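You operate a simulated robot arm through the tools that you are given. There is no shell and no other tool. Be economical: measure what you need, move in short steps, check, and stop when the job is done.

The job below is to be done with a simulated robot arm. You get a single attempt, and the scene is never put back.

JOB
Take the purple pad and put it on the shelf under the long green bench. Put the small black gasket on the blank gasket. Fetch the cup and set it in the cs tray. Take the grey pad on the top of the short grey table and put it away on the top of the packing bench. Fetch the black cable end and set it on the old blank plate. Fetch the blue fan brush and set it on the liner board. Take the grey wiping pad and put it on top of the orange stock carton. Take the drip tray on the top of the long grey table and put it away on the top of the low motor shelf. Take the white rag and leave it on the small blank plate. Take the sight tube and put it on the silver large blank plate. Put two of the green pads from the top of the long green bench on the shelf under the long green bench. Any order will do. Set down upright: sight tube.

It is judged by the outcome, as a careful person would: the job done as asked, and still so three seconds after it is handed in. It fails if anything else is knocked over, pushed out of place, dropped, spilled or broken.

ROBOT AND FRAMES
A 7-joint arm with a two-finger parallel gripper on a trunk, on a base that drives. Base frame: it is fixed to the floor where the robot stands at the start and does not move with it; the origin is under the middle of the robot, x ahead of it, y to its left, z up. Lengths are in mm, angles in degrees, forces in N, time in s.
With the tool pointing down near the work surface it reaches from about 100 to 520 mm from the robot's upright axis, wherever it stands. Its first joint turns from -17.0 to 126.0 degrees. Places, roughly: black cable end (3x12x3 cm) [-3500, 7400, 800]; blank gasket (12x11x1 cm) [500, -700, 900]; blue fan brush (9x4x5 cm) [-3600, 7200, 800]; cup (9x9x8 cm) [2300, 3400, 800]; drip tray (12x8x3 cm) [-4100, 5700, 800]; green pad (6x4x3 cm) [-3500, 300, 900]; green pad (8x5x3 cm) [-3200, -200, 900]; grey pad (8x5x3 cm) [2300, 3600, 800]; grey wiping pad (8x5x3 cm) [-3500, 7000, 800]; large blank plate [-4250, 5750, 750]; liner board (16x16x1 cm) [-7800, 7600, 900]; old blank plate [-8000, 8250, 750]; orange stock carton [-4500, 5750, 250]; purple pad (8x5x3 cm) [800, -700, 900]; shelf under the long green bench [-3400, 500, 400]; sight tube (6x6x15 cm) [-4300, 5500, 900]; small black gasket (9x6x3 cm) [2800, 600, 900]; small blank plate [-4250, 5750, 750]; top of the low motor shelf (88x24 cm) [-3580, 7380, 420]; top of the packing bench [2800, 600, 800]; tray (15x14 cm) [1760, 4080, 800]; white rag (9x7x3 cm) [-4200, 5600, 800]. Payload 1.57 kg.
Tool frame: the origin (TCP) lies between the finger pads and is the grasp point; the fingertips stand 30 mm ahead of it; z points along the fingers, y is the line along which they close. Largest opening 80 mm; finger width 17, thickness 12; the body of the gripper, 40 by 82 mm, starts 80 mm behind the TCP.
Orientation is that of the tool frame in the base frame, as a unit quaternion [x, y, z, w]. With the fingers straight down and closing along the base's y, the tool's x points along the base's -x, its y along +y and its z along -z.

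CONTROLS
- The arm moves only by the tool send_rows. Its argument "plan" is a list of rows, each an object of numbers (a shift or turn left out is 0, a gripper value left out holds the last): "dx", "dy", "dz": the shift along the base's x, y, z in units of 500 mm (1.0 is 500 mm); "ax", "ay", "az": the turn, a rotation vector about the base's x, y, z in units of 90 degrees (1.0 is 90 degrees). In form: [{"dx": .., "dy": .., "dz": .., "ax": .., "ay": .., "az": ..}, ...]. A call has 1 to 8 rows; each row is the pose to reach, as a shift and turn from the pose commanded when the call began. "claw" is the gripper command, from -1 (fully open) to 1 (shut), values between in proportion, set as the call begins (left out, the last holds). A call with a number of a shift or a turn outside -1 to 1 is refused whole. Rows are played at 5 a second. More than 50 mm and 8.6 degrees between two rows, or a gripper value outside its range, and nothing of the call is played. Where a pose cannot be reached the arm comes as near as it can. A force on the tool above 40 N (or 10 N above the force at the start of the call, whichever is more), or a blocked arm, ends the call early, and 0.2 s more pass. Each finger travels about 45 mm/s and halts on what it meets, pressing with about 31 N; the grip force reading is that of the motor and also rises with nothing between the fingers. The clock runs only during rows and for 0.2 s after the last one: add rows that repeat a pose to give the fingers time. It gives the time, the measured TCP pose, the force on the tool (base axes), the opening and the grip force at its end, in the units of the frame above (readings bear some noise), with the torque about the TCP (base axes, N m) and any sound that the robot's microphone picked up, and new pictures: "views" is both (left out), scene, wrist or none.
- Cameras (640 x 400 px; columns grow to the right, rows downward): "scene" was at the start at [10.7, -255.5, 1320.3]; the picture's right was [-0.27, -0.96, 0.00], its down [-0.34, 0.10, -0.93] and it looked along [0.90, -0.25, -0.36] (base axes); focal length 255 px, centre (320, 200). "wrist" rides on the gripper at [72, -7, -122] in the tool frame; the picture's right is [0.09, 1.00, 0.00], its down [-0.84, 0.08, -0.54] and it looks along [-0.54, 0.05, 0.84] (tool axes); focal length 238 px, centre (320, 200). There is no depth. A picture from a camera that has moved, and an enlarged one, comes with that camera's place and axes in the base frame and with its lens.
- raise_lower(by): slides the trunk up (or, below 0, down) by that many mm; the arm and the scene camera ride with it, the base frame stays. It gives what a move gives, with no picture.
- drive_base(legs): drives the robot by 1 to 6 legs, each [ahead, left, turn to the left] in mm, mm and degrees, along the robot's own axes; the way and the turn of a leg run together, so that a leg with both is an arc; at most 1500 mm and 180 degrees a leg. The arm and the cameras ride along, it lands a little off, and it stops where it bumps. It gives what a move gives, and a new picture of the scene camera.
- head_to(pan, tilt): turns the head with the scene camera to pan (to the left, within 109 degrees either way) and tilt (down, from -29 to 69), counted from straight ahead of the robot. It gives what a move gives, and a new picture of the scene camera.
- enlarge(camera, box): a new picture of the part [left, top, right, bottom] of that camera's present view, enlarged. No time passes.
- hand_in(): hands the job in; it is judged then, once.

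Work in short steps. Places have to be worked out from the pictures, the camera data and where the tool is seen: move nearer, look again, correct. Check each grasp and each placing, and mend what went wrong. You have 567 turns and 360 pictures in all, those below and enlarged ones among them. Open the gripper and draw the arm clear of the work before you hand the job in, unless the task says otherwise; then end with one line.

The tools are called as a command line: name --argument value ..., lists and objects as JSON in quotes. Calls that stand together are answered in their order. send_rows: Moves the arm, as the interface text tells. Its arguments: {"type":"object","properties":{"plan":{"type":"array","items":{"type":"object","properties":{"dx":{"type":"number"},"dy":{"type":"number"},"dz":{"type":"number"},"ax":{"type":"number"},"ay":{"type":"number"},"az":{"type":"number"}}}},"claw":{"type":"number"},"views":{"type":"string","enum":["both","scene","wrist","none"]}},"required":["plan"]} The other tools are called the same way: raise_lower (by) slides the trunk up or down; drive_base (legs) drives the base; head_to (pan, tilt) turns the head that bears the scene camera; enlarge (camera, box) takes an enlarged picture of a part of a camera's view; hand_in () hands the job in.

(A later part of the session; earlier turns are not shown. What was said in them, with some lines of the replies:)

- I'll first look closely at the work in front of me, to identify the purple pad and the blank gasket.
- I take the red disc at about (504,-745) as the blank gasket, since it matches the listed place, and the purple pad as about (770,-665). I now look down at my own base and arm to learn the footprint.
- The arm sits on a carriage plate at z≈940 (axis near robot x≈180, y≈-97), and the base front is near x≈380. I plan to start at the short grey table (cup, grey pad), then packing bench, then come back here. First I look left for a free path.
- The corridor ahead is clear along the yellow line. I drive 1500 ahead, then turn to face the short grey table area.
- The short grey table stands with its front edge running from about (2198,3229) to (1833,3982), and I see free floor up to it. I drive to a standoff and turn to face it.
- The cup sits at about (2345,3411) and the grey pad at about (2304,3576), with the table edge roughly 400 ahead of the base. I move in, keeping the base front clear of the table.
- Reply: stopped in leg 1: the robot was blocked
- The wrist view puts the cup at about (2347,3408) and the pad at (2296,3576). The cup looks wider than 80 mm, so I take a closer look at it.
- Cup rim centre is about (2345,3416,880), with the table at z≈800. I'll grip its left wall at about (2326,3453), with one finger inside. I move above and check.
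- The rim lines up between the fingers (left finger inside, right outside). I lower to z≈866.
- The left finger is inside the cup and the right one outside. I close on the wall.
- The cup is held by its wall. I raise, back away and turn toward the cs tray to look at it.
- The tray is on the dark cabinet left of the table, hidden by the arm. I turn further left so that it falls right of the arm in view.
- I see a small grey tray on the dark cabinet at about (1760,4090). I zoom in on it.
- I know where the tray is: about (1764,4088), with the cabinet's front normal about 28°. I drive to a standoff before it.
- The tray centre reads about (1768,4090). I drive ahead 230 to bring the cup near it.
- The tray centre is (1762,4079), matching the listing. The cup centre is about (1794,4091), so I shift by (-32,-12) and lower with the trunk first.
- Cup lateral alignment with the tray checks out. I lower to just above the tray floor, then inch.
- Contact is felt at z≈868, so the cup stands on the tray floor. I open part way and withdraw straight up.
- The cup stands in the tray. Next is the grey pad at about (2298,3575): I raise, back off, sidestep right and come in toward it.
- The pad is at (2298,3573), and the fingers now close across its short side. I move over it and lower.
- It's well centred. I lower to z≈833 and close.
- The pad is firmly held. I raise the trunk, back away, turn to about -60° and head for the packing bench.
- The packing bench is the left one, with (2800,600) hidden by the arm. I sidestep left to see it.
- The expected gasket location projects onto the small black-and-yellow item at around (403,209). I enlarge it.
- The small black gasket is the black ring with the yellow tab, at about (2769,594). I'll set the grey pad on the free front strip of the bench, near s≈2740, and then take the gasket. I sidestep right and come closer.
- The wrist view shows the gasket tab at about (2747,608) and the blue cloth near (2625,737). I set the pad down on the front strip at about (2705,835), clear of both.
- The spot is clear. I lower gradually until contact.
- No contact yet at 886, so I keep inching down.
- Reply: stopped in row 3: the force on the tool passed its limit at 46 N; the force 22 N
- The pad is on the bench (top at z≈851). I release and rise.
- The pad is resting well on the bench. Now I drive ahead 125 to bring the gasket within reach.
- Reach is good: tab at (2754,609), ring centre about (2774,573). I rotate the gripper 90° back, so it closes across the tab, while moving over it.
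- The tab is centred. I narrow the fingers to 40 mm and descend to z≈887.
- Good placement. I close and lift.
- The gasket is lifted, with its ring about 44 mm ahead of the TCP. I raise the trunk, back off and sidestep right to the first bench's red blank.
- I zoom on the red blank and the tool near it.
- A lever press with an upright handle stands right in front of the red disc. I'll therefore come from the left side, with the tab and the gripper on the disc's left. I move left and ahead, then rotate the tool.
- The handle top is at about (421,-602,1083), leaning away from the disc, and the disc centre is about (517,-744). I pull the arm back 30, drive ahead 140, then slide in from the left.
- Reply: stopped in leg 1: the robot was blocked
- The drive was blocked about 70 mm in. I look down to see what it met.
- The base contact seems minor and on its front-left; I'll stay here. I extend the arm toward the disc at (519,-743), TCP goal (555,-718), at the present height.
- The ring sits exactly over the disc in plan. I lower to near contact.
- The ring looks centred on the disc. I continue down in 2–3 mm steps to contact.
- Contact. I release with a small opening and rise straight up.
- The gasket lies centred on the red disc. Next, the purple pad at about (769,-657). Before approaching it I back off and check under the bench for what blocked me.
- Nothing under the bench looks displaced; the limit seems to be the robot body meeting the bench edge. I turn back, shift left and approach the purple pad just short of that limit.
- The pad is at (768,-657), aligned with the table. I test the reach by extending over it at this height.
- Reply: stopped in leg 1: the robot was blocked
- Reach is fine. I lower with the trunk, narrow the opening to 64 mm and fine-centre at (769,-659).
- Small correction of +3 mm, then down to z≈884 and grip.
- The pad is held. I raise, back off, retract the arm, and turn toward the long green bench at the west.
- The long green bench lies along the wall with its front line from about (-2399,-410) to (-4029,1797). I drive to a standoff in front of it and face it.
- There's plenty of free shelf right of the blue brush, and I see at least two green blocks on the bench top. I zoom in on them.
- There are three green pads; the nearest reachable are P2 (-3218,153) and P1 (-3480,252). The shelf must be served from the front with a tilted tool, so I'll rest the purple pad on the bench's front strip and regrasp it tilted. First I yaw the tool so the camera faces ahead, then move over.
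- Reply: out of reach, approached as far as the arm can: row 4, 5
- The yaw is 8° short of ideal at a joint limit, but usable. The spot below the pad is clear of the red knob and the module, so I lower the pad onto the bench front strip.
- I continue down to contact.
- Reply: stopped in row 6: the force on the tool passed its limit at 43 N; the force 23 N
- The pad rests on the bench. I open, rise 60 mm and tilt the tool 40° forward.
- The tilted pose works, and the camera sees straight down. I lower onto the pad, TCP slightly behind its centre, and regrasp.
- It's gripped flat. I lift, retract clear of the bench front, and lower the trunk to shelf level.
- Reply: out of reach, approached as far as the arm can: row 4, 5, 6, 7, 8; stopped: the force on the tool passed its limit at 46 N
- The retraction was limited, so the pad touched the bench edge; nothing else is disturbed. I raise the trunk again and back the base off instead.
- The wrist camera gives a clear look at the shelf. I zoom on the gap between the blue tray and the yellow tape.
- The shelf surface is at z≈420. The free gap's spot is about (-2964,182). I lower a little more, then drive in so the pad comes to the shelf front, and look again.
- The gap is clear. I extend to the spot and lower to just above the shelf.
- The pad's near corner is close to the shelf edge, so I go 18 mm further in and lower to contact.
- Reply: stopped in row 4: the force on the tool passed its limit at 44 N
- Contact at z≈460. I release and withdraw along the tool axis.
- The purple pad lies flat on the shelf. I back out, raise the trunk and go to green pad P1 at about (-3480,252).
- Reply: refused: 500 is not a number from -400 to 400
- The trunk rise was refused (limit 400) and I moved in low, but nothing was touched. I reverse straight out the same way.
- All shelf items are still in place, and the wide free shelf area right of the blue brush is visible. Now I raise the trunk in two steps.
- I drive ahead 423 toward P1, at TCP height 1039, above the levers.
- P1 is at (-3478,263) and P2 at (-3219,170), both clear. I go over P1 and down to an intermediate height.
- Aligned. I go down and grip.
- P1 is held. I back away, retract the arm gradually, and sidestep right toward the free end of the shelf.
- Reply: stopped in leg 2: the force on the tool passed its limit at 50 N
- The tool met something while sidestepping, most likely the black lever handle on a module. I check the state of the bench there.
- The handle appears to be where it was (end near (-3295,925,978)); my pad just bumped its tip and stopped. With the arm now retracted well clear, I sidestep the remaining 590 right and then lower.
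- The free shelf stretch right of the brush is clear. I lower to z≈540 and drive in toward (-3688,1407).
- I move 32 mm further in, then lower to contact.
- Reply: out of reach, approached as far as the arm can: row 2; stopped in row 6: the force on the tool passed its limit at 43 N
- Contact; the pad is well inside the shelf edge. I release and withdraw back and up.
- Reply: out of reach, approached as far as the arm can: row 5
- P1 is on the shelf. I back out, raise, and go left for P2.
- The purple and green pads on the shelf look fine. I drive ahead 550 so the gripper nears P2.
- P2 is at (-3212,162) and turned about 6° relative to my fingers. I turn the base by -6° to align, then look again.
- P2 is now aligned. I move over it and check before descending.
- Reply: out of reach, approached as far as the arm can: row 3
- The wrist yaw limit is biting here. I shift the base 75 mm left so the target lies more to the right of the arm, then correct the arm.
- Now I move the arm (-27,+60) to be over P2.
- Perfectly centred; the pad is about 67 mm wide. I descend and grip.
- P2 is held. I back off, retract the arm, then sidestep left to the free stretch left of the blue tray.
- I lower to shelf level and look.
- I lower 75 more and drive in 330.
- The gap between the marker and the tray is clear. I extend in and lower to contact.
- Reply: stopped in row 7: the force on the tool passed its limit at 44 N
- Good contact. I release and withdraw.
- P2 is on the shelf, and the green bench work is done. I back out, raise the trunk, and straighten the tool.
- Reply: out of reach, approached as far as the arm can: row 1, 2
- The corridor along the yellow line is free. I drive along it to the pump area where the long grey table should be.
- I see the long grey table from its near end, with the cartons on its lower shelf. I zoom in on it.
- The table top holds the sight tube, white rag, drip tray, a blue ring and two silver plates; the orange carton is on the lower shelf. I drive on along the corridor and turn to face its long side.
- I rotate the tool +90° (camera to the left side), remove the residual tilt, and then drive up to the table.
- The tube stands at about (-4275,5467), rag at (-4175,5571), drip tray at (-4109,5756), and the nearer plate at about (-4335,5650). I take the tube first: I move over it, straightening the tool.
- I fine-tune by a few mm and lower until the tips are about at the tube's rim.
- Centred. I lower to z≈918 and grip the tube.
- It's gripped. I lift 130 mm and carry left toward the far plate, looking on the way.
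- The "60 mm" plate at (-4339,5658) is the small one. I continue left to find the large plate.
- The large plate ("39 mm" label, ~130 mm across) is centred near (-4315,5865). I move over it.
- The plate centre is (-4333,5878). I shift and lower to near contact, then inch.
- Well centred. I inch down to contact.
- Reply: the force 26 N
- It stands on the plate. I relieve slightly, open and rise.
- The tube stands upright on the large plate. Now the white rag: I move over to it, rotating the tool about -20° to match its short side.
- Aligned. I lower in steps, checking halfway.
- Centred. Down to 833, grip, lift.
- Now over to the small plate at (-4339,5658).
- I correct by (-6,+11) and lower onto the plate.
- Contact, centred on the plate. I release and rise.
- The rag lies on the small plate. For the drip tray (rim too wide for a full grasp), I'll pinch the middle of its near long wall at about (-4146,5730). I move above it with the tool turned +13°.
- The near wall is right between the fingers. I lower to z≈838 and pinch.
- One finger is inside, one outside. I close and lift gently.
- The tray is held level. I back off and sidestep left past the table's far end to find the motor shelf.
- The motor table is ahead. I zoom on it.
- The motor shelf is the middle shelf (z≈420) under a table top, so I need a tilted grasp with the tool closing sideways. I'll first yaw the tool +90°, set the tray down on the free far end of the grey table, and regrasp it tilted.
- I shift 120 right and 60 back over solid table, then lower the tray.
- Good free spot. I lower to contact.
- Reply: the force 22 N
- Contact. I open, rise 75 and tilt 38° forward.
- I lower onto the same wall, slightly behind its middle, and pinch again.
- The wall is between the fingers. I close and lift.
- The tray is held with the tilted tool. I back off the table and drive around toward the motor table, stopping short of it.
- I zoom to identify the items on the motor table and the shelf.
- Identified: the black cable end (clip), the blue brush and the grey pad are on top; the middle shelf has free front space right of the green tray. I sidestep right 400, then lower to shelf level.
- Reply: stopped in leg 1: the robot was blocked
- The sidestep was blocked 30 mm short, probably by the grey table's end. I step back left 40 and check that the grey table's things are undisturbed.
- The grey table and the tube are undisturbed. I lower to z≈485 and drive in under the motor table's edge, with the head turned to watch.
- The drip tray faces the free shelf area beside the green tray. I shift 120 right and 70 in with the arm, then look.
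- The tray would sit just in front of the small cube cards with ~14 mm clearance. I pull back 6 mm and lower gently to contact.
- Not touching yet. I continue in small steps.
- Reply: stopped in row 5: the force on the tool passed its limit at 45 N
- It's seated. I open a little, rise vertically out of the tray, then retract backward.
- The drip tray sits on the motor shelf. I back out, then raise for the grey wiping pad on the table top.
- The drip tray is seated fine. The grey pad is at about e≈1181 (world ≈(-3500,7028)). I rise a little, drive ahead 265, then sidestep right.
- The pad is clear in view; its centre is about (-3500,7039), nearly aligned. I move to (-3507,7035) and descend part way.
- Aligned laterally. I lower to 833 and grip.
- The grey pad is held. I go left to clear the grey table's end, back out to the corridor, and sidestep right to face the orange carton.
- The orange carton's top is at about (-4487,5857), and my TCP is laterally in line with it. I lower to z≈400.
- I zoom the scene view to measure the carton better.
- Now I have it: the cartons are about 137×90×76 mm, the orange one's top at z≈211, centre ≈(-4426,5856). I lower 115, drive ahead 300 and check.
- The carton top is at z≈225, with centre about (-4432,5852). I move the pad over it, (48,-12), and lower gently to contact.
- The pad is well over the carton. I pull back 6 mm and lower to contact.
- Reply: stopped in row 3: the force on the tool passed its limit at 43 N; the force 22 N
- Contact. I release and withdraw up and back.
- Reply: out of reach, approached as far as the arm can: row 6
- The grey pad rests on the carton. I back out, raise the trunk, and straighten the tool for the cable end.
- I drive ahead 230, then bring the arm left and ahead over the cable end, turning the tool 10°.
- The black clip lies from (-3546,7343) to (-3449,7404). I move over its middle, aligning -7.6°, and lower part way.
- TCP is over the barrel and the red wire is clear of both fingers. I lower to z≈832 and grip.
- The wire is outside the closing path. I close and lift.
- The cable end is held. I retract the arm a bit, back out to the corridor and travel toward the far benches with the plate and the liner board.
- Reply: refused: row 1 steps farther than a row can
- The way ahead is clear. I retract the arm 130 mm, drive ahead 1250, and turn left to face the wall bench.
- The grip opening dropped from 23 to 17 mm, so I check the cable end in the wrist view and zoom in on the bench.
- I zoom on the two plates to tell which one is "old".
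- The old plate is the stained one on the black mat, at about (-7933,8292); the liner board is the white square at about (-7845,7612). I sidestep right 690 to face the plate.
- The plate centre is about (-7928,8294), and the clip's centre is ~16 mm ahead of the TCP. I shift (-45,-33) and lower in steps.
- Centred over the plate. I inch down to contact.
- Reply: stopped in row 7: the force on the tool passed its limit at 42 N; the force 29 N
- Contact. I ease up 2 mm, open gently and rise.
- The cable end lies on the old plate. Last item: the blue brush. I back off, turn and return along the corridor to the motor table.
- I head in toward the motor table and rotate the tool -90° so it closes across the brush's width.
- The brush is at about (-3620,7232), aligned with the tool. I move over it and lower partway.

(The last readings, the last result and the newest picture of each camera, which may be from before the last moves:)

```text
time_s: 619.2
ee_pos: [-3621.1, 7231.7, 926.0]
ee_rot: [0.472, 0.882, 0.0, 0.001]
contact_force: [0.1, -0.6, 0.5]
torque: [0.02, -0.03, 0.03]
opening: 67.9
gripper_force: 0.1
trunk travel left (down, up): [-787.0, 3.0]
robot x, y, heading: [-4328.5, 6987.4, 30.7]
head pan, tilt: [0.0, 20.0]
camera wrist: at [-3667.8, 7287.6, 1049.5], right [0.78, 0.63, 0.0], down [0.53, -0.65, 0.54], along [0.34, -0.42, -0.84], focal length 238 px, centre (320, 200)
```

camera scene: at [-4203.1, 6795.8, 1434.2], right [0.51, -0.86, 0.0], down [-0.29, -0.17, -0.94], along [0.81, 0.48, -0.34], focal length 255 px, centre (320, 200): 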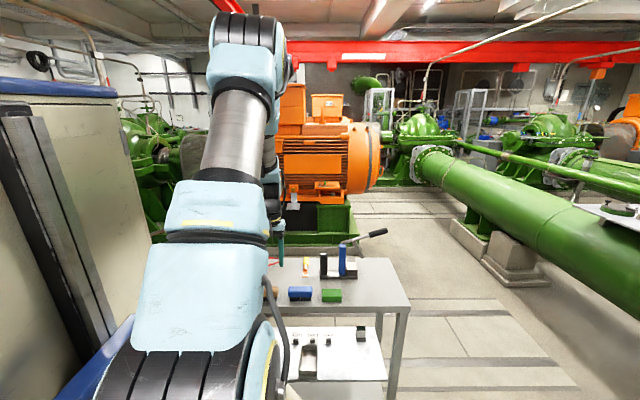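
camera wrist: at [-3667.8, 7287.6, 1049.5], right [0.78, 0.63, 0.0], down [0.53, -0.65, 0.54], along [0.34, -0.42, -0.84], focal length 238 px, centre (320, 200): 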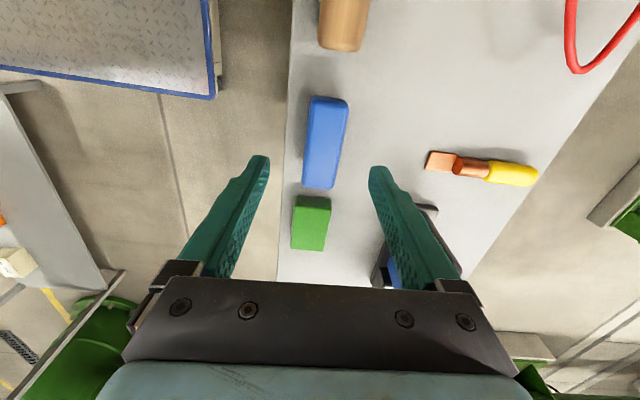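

Aligned. I narrow to 56 mm, lower to z≈843, and grip the blue body.

send_rows --plan '[{"dx": 0.004, "dy": 0.006}, {"dx": 0.004, "dy": 0.006, "dz": -0.06}, {"dx": 0.004, "dy": 0.006, "dz": -0.13}, {"dx": 0.004, "dy": 0.006, "dz": -0.166}]' --claw -0.4 --views "wrist"

```text
time_s: 620.2
ee_pos: [-3619.0, 7233.9, 840.9]
ee_rot: [0.472, 0.882, 0.001, 0.001]
contact_force: [-0.9, -0.6, 1.0]
torque: [0.04, -0.03, 0.04]
opening: 55.8
gripper_force: 0.1
trunk travel left (down, up): [-787.0, 3.0]
robot x, y, heading: [-4333.6, 6989.7, 30.8]
head pan, tilt: [0.0, 20.0]
camera wrist: at [-3665.6, 7291.2, 964.5], right [0.78, 0.63, 0.0], down [0.53, -0.65, 0.54], along [0.34, -0.42, -0.84], focal length 238 px, centre (320, 200)
```

wrist: 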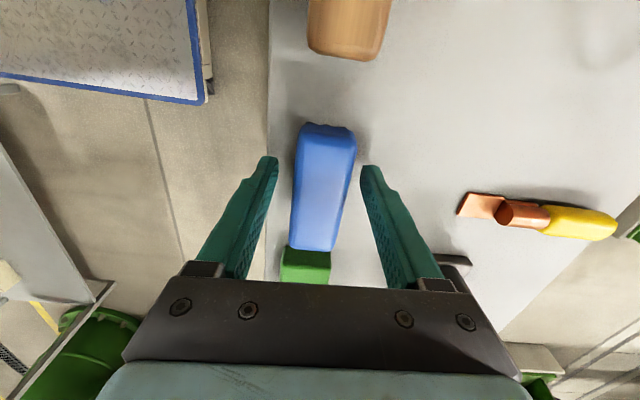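

Close and lift.

send_rows --plan '[{}, {}, {}, {}]' --claw 1 --views "none"

send_rows --plan '[{"dz": 0.04}, {"dz": 0.13}, {"dz": 0.22}, {"dz": 0.31}]' --views "wrist"

```text
time_s: 621.2
ee_pos: [-3618.9, 7235.0, 841.1]
ee_rot: [0.471, 0.882, 0.001, 0.001]
contact_force: [0.2, -0.7, -0.8]
torque: [0.0, 0.01, -0.01]
opening: 33.3
gripper_force: 30.9
trunk travel left (down, up): [-787.0, 3.0]
robot x, y, heading: [-4333.3, 6985.5, 30.7]
head pan, tilt: [0.0, 20.0]
```

```text
time_s: 622.2
ee_pos: [-3619.4, 7235.0, 995.7]
ee_rot: [0.471, 0.882, 0.0, 0.001]
contact_force: [0.2, 0.2, -0.4]
torque: [-0.01, 0.0, -0.01]
opening: 33.1
gripper_force: 30.5
trunk travel left (down, up): [-787.0, 3.0]
robot x, y, heading: [-4332.1, 6988.7, 30.8]
head pan, tilt: [0.0, 20.0]
camera wrist: at [-3666.2, 7292.3, 1119.6], right [0.78, 0.63, 0.0], down [0.53, -0.65, 0.54], along [0.34, -0.42, -0.84], focal length 238 px, centre (320, 200)
```

wrist: 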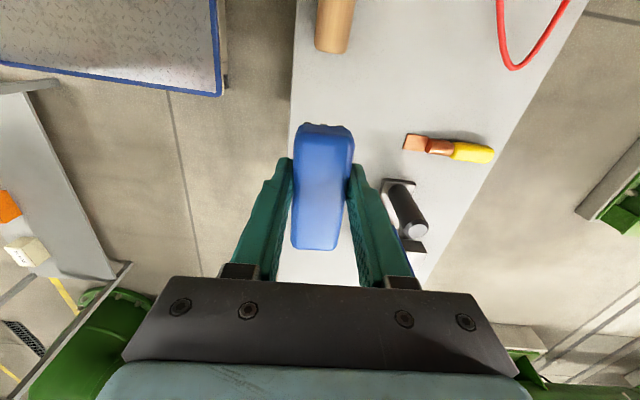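

The brush is held. I retract the arm, back to the corridor, sidestep along it, and turn to face the wall bench with the liner board.

send_rows --plan '[{"dx": -0.074, "dy": -0.04}, {"dx": -0.148, "dy": -0.08}, {"dx": -0.2, "dy": -0.11}]' --views "none"

drive_base --legs '[[-740, 0, 0], [-730, 0, 0], [0, 1110, 0], [0, 1110, 0]]'

drive_base --legs '[[0, 0, 179]]'

```text
time_s: 623.0
ee_pos: [-3720.9, 7179.1, 996.2]
ee_rot: [0.471, 0.882, 0.001, 0.001]
contact_force: [0.7, 0.8, -1.3]
torque: [0.0, 0.02, 0.04]
opening: 32.9
gripper_force: 30.8
trunk travel left (down, up): [-787.0, 3.0]
robot x, y, heading: [-4331.9, 6987.2, 30.8]
head pan, tilt: [0.0, 20.0]
```

```text
time_s: 641.2
ee_pos: [-6126.0, 8359.5, 995.8]
ee_rot: [0.469, 0.883, 0.001, 0.001]
contact_force: [-0.5, 0.5, 0.1]
torque: [-0.02, 0.03, 0.02]
opening: 33.0
gripper_force: 31.1
trunk travel left (down, up): [-787.0, 3.0]
robot x, y, heading: [-6736.5, 8163.2, 31.2]
head pan, tilt: [0.0, 20.0]
camera scene: at [-6607.3, 7975.0, 1434.1], right [0.51, -0.86, 0.0], down [-0.29, -0.18, -0.94], along [0.81, 0.48, -0.34], focal length 255 px, centre (320, 200)
```

scene: 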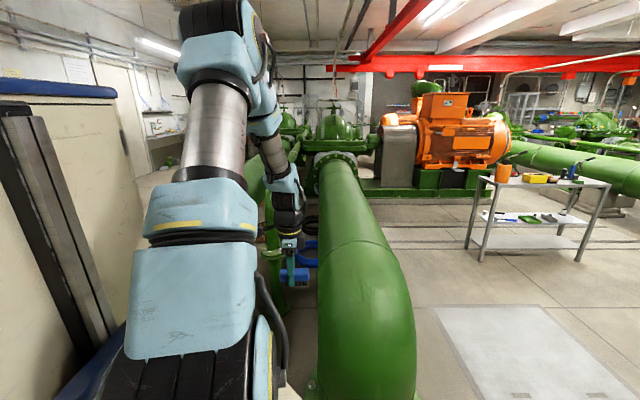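

```text
time_s: 648.9
ee_pos: [-7356.3, 7995.4, 996.2]
ee_rot: [0.873, -0.487, -0.001, 0.0]
contact_force: [-0.2, 0.4, -0.7]
torque: [0.02, -0.03, -0.02]
opening: 33.1
gripper_force: 30.9
trunk travel left (down, up): [-787.0, 3.0]
robot x, y, heading: [-6740.3, 8165.0, -151.2]
head pan, tilt: [0.0, 20.0]
camera scene: at [-6858.9, 8360.8, 1434.1], right [-0.48, 0.88, 0.0], down [0.3, 0.16, -0.94], along [-0.82, -0.45, -0.34], focal length 255 px, centre (320, 200)
```

scene: 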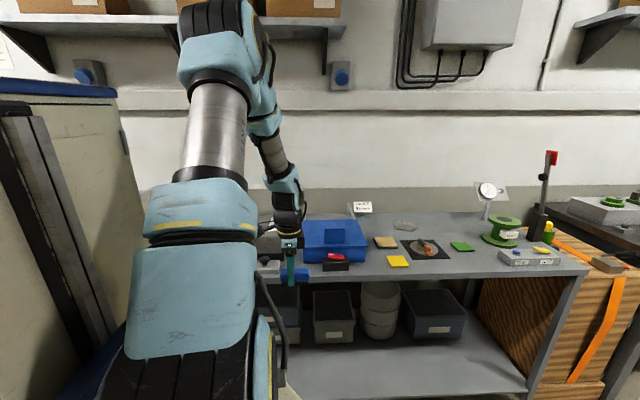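

I see the board ahead, about 48 mm right of my axis, with the blue box to its right. I shift the arm 100 left first, then drive ahead 370.

send_rows --plan '[{"dx": 0.044, "dy": -0.08}, {"dx": 0.092, "dy": -0.166}]' --views "none"

drive_base --legs '[[350, 0, 0]]'

send_rows --plan '[{}]' --views "wrist"

```text
time_s: 649.5
ee_pos: [-7311.1, 7912.4, 996.7]
ee_rot: [0.873, -0.488, 0.0, 0.0]
contact_force: [-0.6, 0.6, -1.0]
torque: [-0.03, -0.04, 0.01]
opening: 33.2
gripper_force: 31.1
trunk travel left (down, up): [-787.0, 3.0]
robot x, y, heading: [-6739.2, 8164.5, -151.3]
head pan, tilt: [0.0, 20.0]
```

```text
time_s: 651.8
ee_pos: [-7621.4, 7744.0, 996.5]
ee_rot: [0.873, -0.489, -0.001, 0.001]
contact_force: [0.3, 0.5, -0.7]
torque: [-0.02, 0.01, -0.01]
opening: 32.8
gripper_force: 30.8
trunk travel left (down, up): [-787.0, 3.0]
robot x, y, heading: [-7047.3, 7994.7, -151.2]
head pan, tilt: [0.0, 20.0]
camera scene: at [-7167.1, 8192.8, 1434.2], right [-0.48, 0.88, 0.0], down [0.3, 0.16, -0.94], along [-0.83, -0.45, -0.34], focal length 255 px, centre (320, 200)
```

scene: 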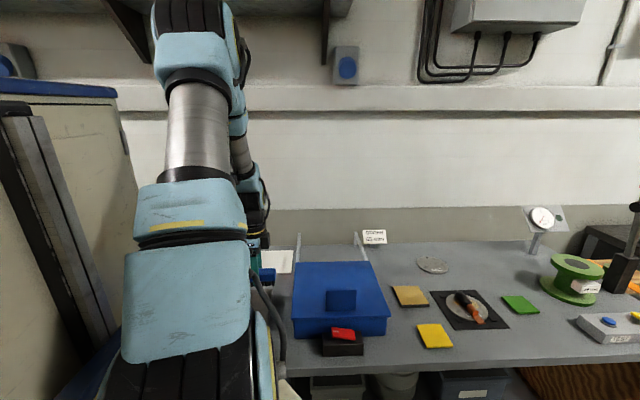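

```text
time_s: 652.1
ee_pos: [-7620.0, 7746.0, 995.6]
ee_rot: [0.872, -0.489, -0.001, 0.0]
contact_force: [-0.4, -0.1, -0.9]
torque: [-0.02, 0.0, 0.02]
opening: 32.9
gripper_force: 31.4
trunk travel left (down, up): [-787.0, 3.0]
robot x, y, heading: [-7048.7, 7996.3, -151.6]
head pan, tilt: [0.0, 20.0]
camera wrist: at [-7577.4, 7687.5, 1119.8], right [-0.8, -0.6, 0.0], down [-0.5, 0.67, 0.54], along [-0.33, 0.43, -0.84], focal length 238 px, centre (320, 200)
```

wrist: 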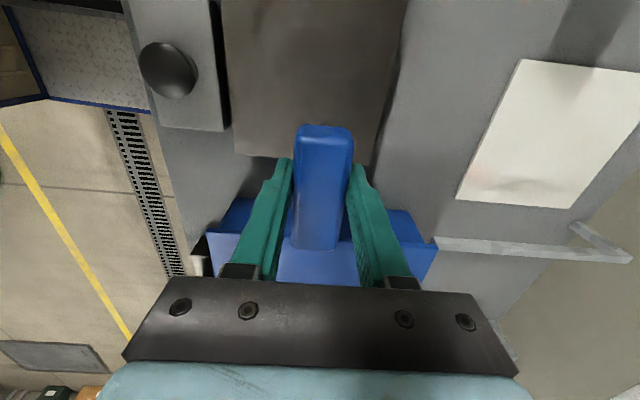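

The board is centred near (-7838,7596). I drive 25 mm more ahead and extend the arm toward its nearer half.

drive_base --legs '[[25, 0, 0]]'

send_rows --plan '[{"dx": -0.07, "dy": -0.05}, {"dx": -0.14, "dy": -0.1}, {"dx": -0.21, "dy": -0.15}, {"dx": -0.28, "dy": -0.2}, {"dx": -0.33, "dy": -0.236}]' --views "wrist"

```text
time_s: 653.0
ee_pos: [-7642.0, 7732.4, 996.9]
ee_rot: [0.872, -0.489, -0.001, 0.001]
contact_force: [0.6, -0.2, -0.3]
torque: [-0.01, -0.02, -0.01]
opening: 32.8
gripper_force: 31.0
trunk travel left (down, up): [-787.0, 3.0]
robot x, y, heading: [-7068.9, 7987.8, -151.4]
head pan, tilt: [0.0, 20.0]
camera scene: at [-7189.1, 8180.9, 1434.2], right [-0.48, 0.88, 0.0], down [0.3, 0.16, -0.94], along [-0.83, -0.45, -0.34], focal length 255 px, centre (320, 200)
```

scene: 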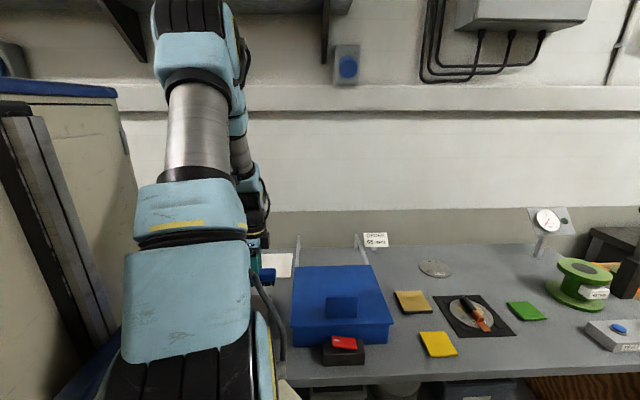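

```text
time_s: 654.2
ee_pos: [-7807.6, 7615.3, 996.7]
ee_rot: [0.872, -0.489, 0.0, 0.0]
contact_force: [-0.2, 0.5, -0.6]
torque: [-0.02, 0.02, 0.01]
opening: 33.1
gripper_force: 31.1
trunk travel left (down, up): [-787.0, 3.0]
robot x, y, heading: [-7069.9, 7985.6, -151.6]
head pan, tilt: [0.0, 20.0]
camera wrist: at [-7765.0, 7558.1, 1120.0], right [-0.8, -0.6, 0.0], down [-0.5, 0.67, 0.54], along [-0.33, 0.44, -0.84], focal length 238 px, centre (320, 200)
```

wrist: 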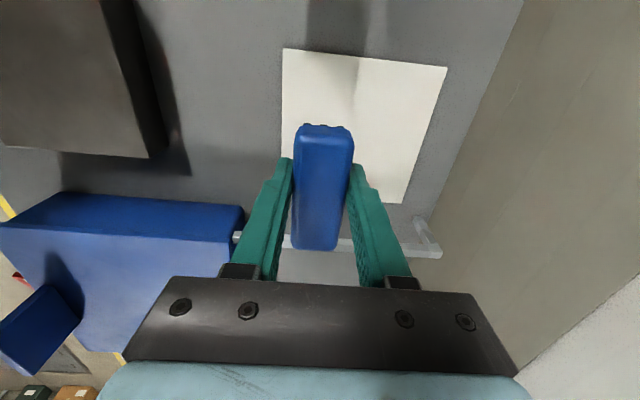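

The brush is over the board's near half. I lower 80 with the trunk, then inch down to contact.

raise_lower --by -80

send_rows --plan '[{"dx": -0.02, "dy": -0.012}, {"dx": -0.02, "dy": -0.012, "dz": -0.01}, {"dx": -0.02, "dy": -0.012, "dz": -0.018}, {"dx": -0.02, "dy": -0.012, "dz": -0.025}]' --views "wrist"

```text
time_s: 655.3
ee_pos: [-7807.5, 7615.5, 915.8]
ee_rot: [0.872, -0.489, -0.001, 0.0]
contact_force: [0.4, -0.9, -1.1]
torque: [0.04, 0.01, 0.02]
opening: 32.9
gripper_force: 30.6
trunk travel left (down, up): [-707.0, 83.0]
robot x, y, heading: [-7069.3, 7987.1, -151.5]
head pan, tilt: [0.0, 20.0]
```

```text
time_s: 656.3
ee_pos: [-7818.2, 7609.9, 904.4]
ee_rot: [0.872, -0.489, -0.001, 0.0]
contact_force: [-0.3, -0.5, -0.8]
torque: [-0.05, 0.02, 0.04]
opening: 33.2
gripper_force: 31.3
trunk travel left (down, up): [-707.0, 83.0]
robot x, y, heading: [-7072.0, 7983.0, -151.5]
head pan, tilt: [0.0, 20.0]
camera wrist: at [-7774.8, 7551.8, 1027.4], right [-0.8, -0.6, 0.0], down [-0.5, 0.67, 0.54], along [-0.33, 0.43, -0.84], focal length 238 px, centre (320, 200)
```

wrist: 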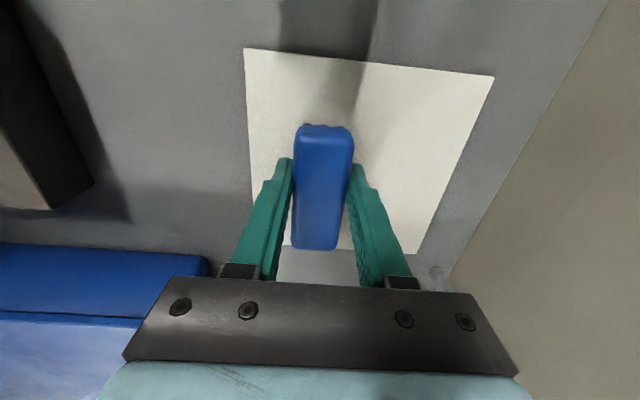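

The brush is a bit toward the board's right edge, so I shift 22 mm left and then lower to contact.

send_rows --plan '[{"dx": 0.025, "dy": -0.036}, {"dx": 0.025, "dy": -0.036, "dz": -0.006}, {"dx": 0.025, "dy": -0.036, "dz": -0.012}, {"dx": 0.025, "dy": -0.036, "dz": -0.018}, {"dx": 0.025, "dy": -0.036, "dz": -0.024}, {"dx": 0.025, "dy": -0.036, "dz": -0.03}]' --views "none"

```text
time_s: 657.7
ee_pos: [-7805.6, 7591.1, 892.4]
ee_rot: [0.873, -0.488, -0.002, 0.003]
contact_force: [2.2, 1.7, 33.0]
torque: [0.24, -0.26, -0.02]
opening: 32.9
gripper_force: 30.6
trunk travel left (down, up): [-707.0, 83.0]
robot x, y, heading: [-7069.6, 7982.5, -151.7]
head pan, tilt: [0.0, 20.0]
```

Contact (33 N). I ease up, open and rise.

send_rows --plan '[{"dz": 0.005}, {"dz": 0.005}, {"dz": 0.005}, {"dz": 0.08}, {"dz": 0.16}, {"dz": 0.24}]' --claw -0.4 --views "wrist"

```text
time_s: 659.1
ee_pos: [-7804.9, 7591.9, 1008.8]
ee_rot: [0.872, -0.489, -0.001, 0.001]
contact_force: [0.2, 0.3, -0.2]
torque: [0.0, -0.01, -0.02]
opening: 56.1
gripper_force: 0.1
trunk travel left (down, up): [-707.0, 83.0]
robot x, y, heading: [-7066.7, 7989.7, -151.8]
head pan, tilt: [0.0, 20.0]
camera wrist: at [-7762.4, 7533.7, 1132.4], right [-0.8, -0.6, 0.0], down [-0.5, 0.67, 0.54], along [-0.33, 0.43, -0.84], focal length 238 px, centre (320, 200)
```

wrist: 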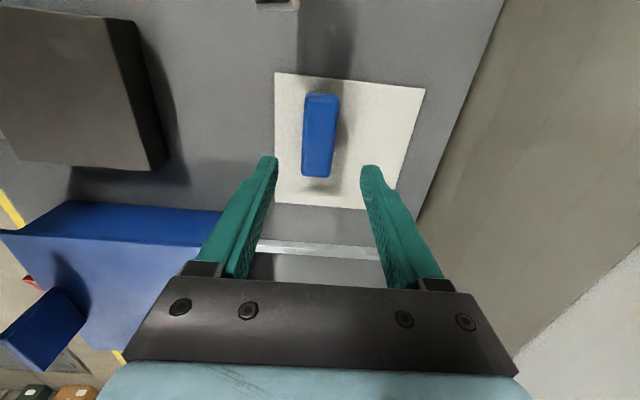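

The brush lies on the liner board, and every item is now placed. I back the robot away so the arm is clear of the work.

drive_base --legs '[[-400, 0, 0]]'

```text
time_s: 661.6
ee_pos: [-7447.9, 7785.1, 1007.6]
ee_rot: [0.873, -0.488, -0.002, 0.0]
contact_force: [-0.7, 0.1, 0.1]
torque: [-0.01, 0.0, -0.01]
opening: 55.9
gripper_force: 0.1
trunk travel left (down, up): [-707.0, 83.0]
robot x, y, heading: [-6712.8, 8180.7, -151.5]
head pan, tilt: [0.0, 20.0]
camera scene: at [-6832.7, 8374.7, 1354.1], right [-0.48, 0.88, 0.0], down [0.3, 0.16, -0.94], along [-0.82, -0.45, -0.34], focal length 255 px, centre (320, 200)
```

scene: 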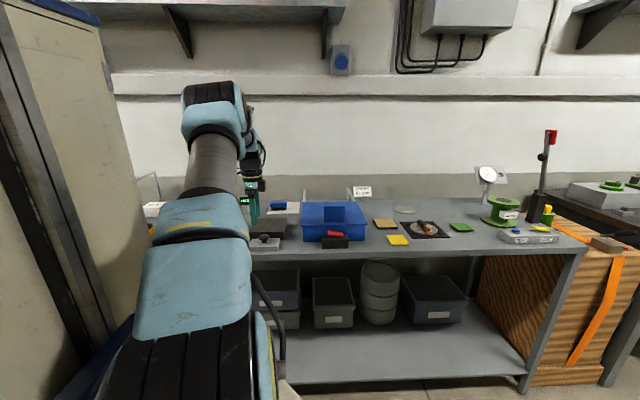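

The arm is clear, the gripper is open, and the brush and the cable end are in place. I hand in the job.

hand_in

```text
The job is handed in.
```

All the items on the list were put in their places, the sight tube is upright, and the job is handed in. One doubt: the arm bumped a black lever handle on the long green bench; in later views it looked unmoved, but I did not go back to check it up close.
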